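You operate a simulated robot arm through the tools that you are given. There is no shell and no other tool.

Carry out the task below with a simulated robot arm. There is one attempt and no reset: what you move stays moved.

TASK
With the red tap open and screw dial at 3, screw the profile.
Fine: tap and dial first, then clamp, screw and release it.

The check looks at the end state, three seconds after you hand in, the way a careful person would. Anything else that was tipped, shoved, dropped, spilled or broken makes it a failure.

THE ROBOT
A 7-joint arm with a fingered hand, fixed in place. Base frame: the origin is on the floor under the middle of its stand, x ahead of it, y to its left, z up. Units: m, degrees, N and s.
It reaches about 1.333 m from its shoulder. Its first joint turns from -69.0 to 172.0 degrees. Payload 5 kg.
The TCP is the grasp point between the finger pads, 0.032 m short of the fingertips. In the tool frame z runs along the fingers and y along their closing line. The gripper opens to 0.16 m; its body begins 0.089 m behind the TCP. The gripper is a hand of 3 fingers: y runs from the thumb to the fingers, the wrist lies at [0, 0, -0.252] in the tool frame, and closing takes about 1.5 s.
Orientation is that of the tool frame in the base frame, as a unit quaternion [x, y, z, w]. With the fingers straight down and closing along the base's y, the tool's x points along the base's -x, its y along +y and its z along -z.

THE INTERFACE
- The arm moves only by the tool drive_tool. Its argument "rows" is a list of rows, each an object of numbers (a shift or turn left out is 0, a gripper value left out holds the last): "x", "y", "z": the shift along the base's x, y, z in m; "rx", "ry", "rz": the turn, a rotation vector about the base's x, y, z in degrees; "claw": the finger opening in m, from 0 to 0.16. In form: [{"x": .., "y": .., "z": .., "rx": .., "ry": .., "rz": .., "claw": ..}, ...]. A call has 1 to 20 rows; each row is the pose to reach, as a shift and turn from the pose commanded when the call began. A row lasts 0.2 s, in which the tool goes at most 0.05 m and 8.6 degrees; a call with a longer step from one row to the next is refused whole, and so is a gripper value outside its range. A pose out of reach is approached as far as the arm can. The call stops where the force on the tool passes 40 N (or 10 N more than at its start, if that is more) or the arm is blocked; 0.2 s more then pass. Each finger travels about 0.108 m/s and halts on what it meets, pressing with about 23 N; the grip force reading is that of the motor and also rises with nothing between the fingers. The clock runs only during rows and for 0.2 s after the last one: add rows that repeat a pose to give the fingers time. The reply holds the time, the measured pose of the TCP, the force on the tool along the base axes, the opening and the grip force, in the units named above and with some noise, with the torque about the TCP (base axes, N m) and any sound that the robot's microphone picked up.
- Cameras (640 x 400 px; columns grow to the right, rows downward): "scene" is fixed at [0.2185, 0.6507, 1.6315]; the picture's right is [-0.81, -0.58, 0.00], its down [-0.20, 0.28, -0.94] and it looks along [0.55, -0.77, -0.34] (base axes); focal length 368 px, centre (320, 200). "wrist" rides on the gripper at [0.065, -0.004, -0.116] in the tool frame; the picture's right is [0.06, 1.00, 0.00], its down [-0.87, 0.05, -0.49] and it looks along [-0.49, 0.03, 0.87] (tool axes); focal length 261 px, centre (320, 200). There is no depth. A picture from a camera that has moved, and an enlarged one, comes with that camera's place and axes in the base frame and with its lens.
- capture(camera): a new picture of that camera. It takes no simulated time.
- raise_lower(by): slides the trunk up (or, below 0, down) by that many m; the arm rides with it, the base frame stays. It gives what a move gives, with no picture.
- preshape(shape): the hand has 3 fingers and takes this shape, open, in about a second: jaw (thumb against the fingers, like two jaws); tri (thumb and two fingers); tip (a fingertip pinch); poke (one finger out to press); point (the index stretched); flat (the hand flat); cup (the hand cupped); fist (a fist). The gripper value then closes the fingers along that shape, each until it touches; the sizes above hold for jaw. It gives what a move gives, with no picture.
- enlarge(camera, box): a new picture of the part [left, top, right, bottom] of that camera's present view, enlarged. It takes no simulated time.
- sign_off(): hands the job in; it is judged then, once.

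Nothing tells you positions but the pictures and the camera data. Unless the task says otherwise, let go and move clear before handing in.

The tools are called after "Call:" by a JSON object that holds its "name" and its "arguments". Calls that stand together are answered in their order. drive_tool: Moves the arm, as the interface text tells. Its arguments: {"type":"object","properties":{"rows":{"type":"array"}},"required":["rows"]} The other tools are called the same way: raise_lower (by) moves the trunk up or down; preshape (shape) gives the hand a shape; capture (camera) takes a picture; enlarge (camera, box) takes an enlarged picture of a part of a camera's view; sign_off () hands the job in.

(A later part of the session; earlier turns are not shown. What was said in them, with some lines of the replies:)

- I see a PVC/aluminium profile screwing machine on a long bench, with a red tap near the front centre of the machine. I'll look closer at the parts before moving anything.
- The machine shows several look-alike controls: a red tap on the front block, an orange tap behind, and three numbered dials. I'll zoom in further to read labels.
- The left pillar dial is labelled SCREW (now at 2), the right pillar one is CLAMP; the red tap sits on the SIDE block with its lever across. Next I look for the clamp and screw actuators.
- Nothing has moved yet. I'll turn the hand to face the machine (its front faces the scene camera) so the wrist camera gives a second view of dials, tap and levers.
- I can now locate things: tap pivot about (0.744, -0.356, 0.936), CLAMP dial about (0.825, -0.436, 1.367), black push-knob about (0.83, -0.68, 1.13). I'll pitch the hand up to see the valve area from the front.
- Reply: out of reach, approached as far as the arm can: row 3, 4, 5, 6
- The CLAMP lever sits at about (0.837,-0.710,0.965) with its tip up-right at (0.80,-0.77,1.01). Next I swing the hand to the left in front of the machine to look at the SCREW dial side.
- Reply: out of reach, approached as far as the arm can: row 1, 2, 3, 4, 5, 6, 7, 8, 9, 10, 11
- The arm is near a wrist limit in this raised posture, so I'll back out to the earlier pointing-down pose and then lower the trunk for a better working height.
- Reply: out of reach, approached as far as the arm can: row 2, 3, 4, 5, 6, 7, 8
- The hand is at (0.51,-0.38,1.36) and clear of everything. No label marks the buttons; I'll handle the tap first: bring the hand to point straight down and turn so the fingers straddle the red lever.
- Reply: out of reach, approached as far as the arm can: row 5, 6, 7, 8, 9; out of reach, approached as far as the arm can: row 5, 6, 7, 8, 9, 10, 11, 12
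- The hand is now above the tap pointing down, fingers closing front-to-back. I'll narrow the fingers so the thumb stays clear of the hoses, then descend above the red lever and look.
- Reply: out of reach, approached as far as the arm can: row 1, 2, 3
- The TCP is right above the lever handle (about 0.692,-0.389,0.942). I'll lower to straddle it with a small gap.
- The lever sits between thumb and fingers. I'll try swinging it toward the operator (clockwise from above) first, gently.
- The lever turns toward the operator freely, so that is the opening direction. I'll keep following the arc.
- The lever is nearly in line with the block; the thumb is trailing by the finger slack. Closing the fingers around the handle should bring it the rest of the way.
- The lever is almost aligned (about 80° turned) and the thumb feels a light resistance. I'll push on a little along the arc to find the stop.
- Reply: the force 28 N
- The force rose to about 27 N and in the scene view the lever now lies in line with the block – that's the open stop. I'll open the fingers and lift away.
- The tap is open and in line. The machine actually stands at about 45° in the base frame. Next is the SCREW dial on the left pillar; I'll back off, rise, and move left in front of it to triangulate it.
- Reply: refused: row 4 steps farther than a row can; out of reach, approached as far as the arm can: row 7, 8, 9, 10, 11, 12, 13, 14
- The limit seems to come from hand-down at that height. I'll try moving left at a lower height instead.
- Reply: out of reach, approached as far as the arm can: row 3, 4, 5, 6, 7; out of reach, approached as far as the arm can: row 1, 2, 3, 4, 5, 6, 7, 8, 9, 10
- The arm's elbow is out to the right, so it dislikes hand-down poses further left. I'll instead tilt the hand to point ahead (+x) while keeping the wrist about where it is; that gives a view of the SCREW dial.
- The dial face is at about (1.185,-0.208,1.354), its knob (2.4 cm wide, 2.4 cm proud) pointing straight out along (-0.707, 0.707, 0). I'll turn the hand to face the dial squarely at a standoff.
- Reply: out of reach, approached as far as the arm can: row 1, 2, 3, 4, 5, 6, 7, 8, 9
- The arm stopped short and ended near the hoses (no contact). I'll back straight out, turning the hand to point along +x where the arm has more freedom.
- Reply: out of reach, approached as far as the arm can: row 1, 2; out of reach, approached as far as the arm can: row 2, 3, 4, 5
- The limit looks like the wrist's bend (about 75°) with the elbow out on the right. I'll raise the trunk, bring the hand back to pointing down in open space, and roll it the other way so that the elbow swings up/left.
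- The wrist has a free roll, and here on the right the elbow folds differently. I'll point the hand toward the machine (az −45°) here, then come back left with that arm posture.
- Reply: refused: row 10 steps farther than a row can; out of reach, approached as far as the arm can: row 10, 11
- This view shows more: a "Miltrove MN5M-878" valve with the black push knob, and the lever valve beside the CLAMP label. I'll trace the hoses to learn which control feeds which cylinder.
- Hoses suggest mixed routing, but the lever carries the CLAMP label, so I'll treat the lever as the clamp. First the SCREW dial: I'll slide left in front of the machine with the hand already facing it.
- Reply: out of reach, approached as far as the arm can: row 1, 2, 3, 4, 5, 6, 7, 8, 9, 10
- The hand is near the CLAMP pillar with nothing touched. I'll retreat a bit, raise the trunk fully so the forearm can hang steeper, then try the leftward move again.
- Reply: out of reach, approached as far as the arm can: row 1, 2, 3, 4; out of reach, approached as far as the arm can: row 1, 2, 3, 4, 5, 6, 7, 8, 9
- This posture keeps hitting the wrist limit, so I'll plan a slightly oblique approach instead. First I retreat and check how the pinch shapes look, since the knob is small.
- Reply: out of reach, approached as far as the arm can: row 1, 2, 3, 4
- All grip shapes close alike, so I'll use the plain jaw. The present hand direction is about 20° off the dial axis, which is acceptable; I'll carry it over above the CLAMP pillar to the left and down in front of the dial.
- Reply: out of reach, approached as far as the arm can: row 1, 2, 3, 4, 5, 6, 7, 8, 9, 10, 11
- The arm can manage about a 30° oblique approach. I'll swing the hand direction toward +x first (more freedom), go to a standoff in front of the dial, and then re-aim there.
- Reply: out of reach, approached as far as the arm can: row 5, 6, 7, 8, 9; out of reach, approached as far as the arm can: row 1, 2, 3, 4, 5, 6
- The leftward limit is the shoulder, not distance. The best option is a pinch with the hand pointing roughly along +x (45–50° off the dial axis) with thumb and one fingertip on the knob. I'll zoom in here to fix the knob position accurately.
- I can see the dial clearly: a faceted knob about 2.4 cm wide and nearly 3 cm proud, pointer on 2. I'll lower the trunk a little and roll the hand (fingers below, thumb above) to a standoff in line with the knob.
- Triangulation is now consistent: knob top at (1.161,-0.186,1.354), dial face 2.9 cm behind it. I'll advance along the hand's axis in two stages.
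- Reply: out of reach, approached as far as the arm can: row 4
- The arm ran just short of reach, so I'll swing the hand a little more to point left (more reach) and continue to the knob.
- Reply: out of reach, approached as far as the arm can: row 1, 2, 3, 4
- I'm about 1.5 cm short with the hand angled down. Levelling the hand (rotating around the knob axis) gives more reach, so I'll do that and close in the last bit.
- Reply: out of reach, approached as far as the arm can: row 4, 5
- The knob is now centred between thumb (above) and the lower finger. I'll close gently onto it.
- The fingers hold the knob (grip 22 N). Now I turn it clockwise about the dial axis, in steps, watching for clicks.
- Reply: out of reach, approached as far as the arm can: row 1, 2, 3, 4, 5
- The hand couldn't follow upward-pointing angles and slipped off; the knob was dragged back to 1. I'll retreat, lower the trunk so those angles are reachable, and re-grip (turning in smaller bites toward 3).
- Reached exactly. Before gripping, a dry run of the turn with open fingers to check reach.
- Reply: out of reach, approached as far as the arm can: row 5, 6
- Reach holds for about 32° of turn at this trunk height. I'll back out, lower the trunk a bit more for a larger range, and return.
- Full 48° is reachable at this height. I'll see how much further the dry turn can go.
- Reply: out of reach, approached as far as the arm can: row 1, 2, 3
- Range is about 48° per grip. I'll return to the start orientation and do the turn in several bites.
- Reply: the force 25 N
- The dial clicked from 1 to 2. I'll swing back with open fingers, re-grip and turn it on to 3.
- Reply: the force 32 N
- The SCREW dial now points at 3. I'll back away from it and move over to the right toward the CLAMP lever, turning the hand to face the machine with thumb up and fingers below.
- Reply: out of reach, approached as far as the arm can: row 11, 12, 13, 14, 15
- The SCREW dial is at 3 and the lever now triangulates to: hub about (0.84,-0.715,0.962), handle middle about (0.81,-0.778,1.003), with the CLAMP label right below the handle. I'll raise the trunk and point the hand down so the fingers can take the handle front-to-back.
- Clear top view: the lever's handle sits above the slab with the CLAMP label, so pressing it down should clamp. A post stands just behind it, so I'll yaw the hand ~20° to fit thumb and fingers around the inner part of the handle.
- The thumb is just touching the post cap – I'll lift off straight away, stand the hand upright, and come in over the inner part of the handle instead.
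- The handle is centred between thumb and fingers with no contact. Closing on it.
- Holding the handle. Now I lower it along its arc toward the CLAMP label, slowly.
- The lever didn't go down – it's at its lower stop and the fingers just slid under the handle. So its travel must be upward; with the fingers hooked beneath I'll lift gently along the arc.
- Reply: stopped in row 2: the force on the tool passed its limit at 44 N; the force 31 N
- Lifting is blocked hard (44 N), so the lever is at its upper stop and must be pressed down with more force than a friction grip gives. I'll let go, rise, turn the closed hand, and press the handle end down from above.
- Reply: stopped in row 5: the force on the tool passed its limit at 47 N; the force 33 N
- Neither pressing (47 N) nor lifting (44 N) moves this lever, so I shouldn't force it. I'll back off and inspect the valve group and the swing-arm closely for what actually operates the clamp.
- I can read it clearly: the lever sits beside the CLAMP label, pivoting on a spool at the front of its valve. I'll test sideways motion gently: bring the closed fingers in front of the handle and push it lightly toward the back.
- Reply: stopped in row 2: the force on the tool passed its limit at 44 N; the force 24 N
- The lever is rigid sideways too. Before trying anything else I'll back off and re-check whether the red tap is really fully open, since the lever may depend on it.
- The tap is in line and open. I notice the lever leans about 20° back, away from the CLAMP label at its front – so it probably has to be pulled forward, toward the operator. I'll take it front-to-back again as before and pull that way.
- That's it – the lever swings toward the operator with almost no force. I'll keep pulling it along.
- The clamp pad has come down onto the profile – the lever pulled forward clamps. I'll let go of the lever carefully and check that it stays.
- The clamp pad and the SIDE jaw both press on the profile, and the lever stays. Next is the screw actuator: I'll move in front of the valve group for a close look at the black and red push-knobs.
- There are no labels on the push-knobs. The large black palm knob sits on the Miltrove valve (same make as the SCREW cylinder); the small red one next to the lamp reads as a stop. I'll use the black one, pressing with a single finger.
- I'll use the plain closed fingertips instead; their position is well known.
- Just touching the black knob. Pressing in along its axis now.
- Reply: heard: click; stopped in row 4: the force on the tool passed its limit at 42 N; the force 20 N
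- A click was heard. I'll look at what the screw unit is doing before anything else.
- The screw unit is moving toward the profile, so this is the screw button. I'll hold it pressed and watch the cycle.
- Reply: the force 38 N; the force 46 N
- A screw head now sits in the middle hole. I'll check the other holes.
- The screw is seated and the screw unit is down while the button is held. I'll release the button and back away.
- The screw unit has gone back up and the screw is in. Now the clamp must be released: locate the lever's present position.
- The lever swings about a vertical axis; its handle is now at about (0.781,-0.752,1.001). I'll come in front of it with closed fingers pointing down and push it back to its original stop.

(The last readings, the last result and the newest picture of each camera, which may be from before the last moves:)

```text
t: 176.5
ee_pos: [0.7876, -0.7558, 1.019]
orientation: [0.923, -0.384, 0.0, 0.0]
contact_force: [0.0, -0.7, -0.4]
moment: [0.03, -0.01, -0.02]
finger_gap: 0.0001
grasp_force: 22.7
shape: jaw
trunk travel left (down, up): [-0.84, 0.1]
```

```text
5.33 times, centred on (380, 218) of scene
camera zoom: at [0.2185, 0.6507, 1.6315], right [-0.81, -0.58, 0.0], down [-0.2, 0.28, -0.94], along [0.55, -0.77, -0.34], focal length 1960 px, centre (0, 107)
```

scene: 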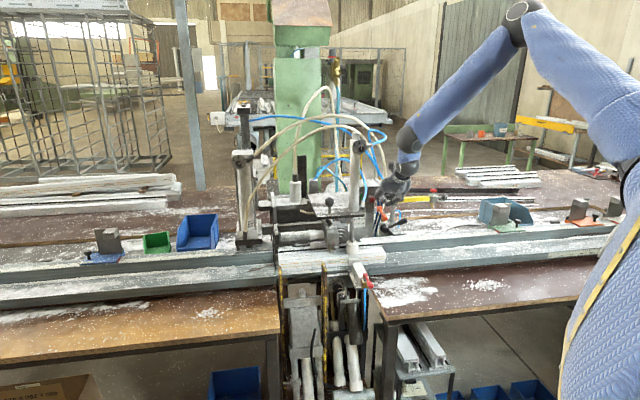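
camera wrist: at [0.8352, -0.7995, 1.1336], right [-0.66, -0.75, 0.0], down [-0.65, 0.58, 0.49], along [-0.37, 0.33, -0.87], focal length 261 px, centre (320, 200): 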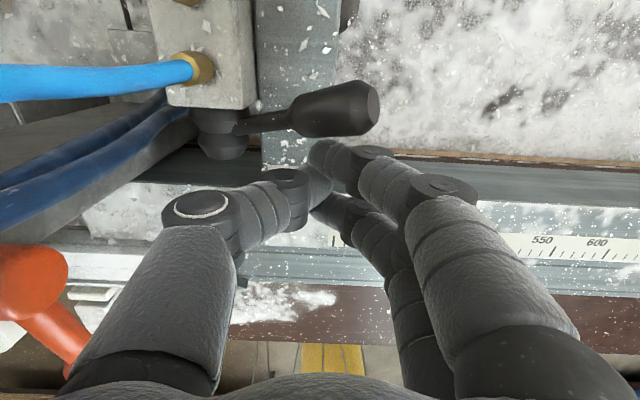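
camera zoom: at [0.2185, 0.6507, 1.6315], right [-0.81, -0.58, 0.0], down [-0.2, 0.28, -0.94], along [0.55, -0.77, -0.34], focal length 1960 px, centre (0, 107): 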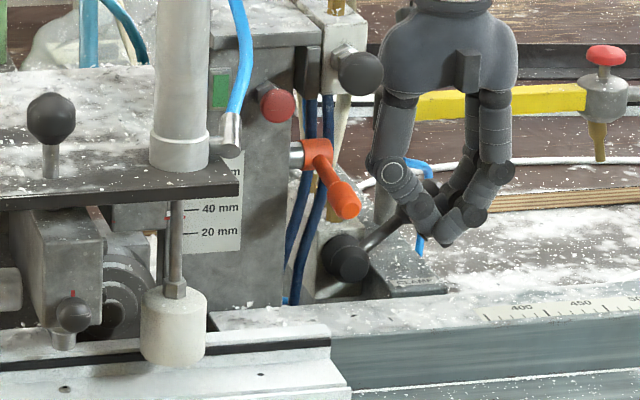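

Call:
{"name": "drive_tool", "arguments": {"rows": [{"x": 0.004, "y": -0.004}, {"x": 0.008, "y": -0.008}, {"x": 0.011, "y": -0.011}]}}

Call:
{"name": "capture", "arguments": {"camera": "wrist"}}

Call:
{"name": "enlarge", "arguments": {"camera": "scene", "box": [320, 180, 440, 255]}}

```text
t: 177.3
ee_pos: [0.7895, -0.7609, 1.0168]
orientation: [0.923, -0.384, -0.007, -0.002]
contact_force: [-18.9, 17.7, 7.5]
moment: [0.24, 0.26, -0.02]
finger_gap: 0.0
grasp_force: 23.1
shape: jaw
trunk travel left (down, up): [-0.84, 0.1]
stopped in row 3: the force on the tool passed its limit at 45 N (the readings are from after the stop); the commanded pose is now the measured one
```

```text
taken
camera wrist: at [0.84, -0.8063, 1.1314], right [-0.66, -0.75, 0.0], down [-0.65, 0.57, 0.5], along [-0.38, 0.33, -0.86], focal length 261 px, centre (320, 200)
```

wrist: 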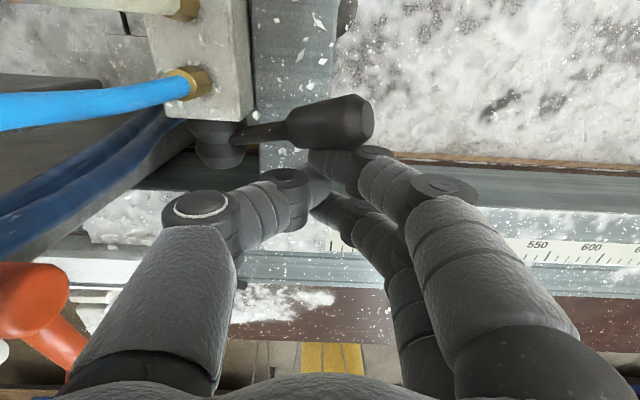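

```text
5.33 times, centred on (380, 218) of scene
camera zoom: at [0.2185, 0.6507, 1.6315], right [-0.81, -0.58, 0.0], down [-0.2, 0.28, -0.94], along [0.55, -0.77, -0.34], focal length 1960 px, centre (0, 107)
```

zoom: 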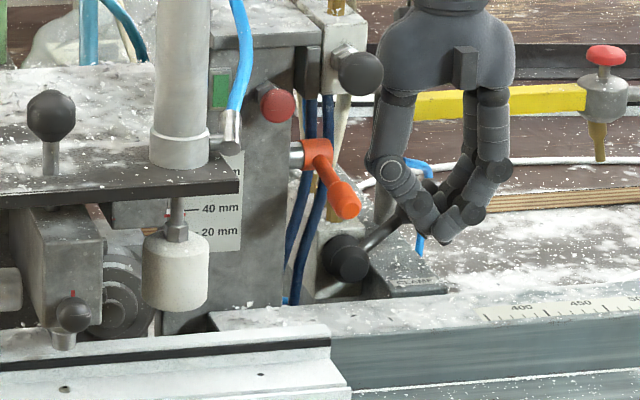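

The clamp pad is rising – the lever is back at its stop. I'll back the hand away and let everything settle.

Call:
{"name": "drive_tool", "arguments": {"rows": [{"x": -0.008, "y": 0.008}, {"x": -0.025, "y": 0.025, "z": 0.01}, {"x": -0.045, "y": 0.045, "z": 0.04}, {"x": -0.065, "y": 0.065, "z": 0.08}, {"x": -0.085, "y": 0.085, "z": 0.12}, {"x": -0.105, "y": 0.105, "z": 0.16}, {"x": -0.125, "y": 0.125, "z": 0.2}, {"x": -0.145, "y": 0.145, "z": 0.24}, {"x": -0.165, "y": 0.165, "z": 0.27}, {"x": -0.165, "y": 0.165, "z": 0.27}, {"x": -0.165, "y": 0.165, "z": 0.27}, {"x": -0.165, "y": 0.165, "z": 0.27}, {"x": -0.165, "y": 0.165, "z": 0.27}]}}

Call:
{"name": "capture", "arguments": {"camera": "scene"}}

Call:
{"name": "enlarge", "arguments": {"camera": "scene", "box": [270, 180, 430, 280]}}

Call:
{"name": "enlarge", "arguments": {"camera": "scene", "box": [215, 110, 295, 160]}}

Call:
{"name": "enlarge", "arguments": {"camera": "scene", "box": [300, 235, 396, 295]}}

Call:
{"name": "enlarge", "arguments": {"camera": "scene", "box": [340, 180, 436, 240]}}

```text
t: 180.1
ee_pos: [0.6298, -0.599, 1.2862]
orientation: [0.923, -0.384, -0.005, -0.003]
contact_force: [0.7, -0.3, -0.9]
moment: [-0.03, 0.02, -0.01]
finger_gap: 0.0
grasp_force: 22.7
shape: jaw
trunk travel left (down, up): [-0.84, 0.1]
```

```text
taken
```

scene: 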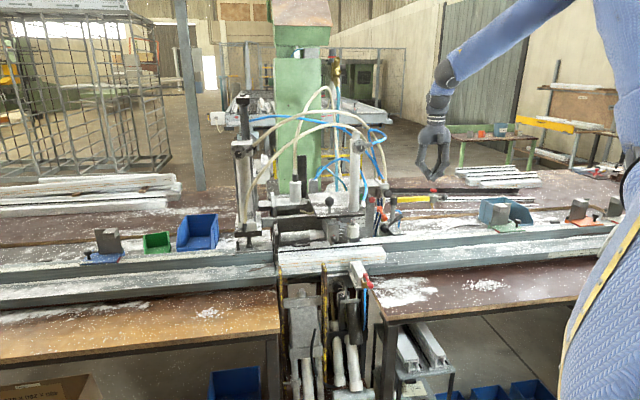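

```text
4.00 times, centred on (350, 230) of scene
camera zoom: at [0.2185, 0.6507, 1.6315], right [-0.81, -0.58, 0.0], down [-0.2, 0.28, -0.94], along [0.55, -0.77, -0.34], focal length 1470 px, centre (200, 80)
```

zoom: 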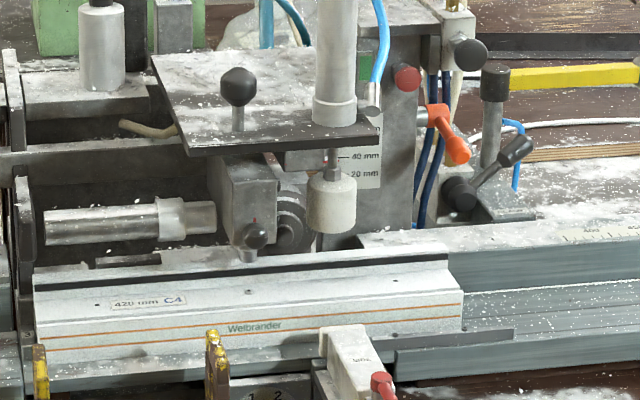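

```text
8.00 times, centred on (255, 135) of scene
camera zoom: at [0.2185, 0.6507, 1.6315], right [-0.81, -0.58, 0.0], down [-0.2, 0.28, -0.94], along [0.55, -0.77, -0.34], focal length 2940 px, centre (840, 720)
```

zoom: 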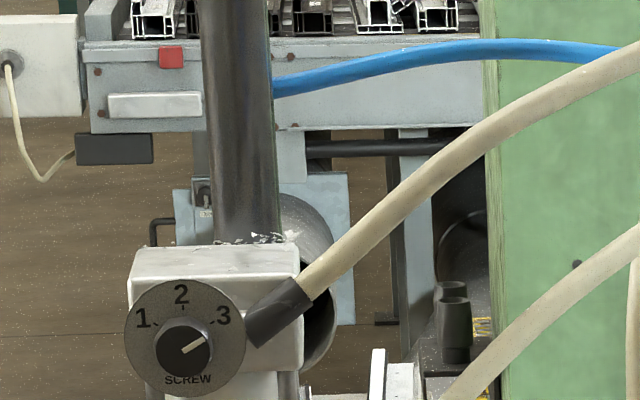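

```text
6.67 times, centred on (348, 265) of scene
camera zoom: at [0.2185, 0.6507, 1.6315], right [-0.81, -0.58, 0.0], down [-0.2, 0.28, -0.94], along [0.55, -0.77, -0.34], focal length 2450 px, centre (133, -233)
```

zoom: 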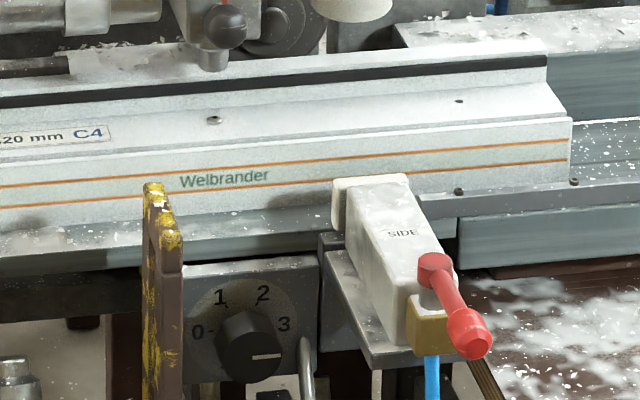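

```text
6.67 times, centred on (388, 210) of scene
camera zoom: at [0.2185, 0.6507, 1.6315], right [-0.81, -0.58, 0.0], down [-0.2, 0.28, -0.94], along [0.55, -0.77, -0.34], focal length 2450 px, centre (-133, 133)
```

zoom: 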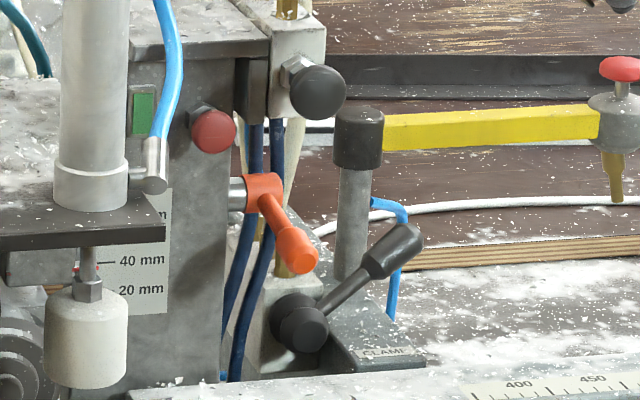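

Everything is in place:
- The red tap is open and in line with its block.
- The SCREW dial is at 3.
- A screw is seated in the profile.
- The clamp pad and SIDE jaw are back off the profile, and the lever is at its original stop.
- The other controls read as they did at the start, and the hand is clear.

Next I hand in.

Call:
{"name": "sign_off", "arguments": {}}

```text
The job is handed in.
```

The profile is screwed and released: one screw is seated in its middle hole, and the clamp pad and SIDE jaw are back off it. The job is handed in, and I don't have the verdict.

- **Tap and dial:** the red tap is open, in line with its block. The SCREW dial is at 3. My first grip slipped and dragged the dial back to 1 before I turned it up to 3; this was before anything was clamped.
- **Clamp:** pulling the CLAMP lever toward the operator brought the pad and the SIDE jaw onto the profile. Before finding that direction I pressed, lifted and pushed the lever the wrong way with up to about 47 N. It did not move and still works.
- **Screw:** the large black push-knob runs the screw unit. It has no label, so I picked it as the likeliest control. I pressed it once, only after clamping, and the unit went back up when I let go. The left and right holes are still empty.
- **Release:** the lever is back at its original stop.

My thumb briefly touched the post behind the lever, and the post did not shift. The CLAMP dial, the front dial and the orange tap look as they did at the start, and the hand is clear.
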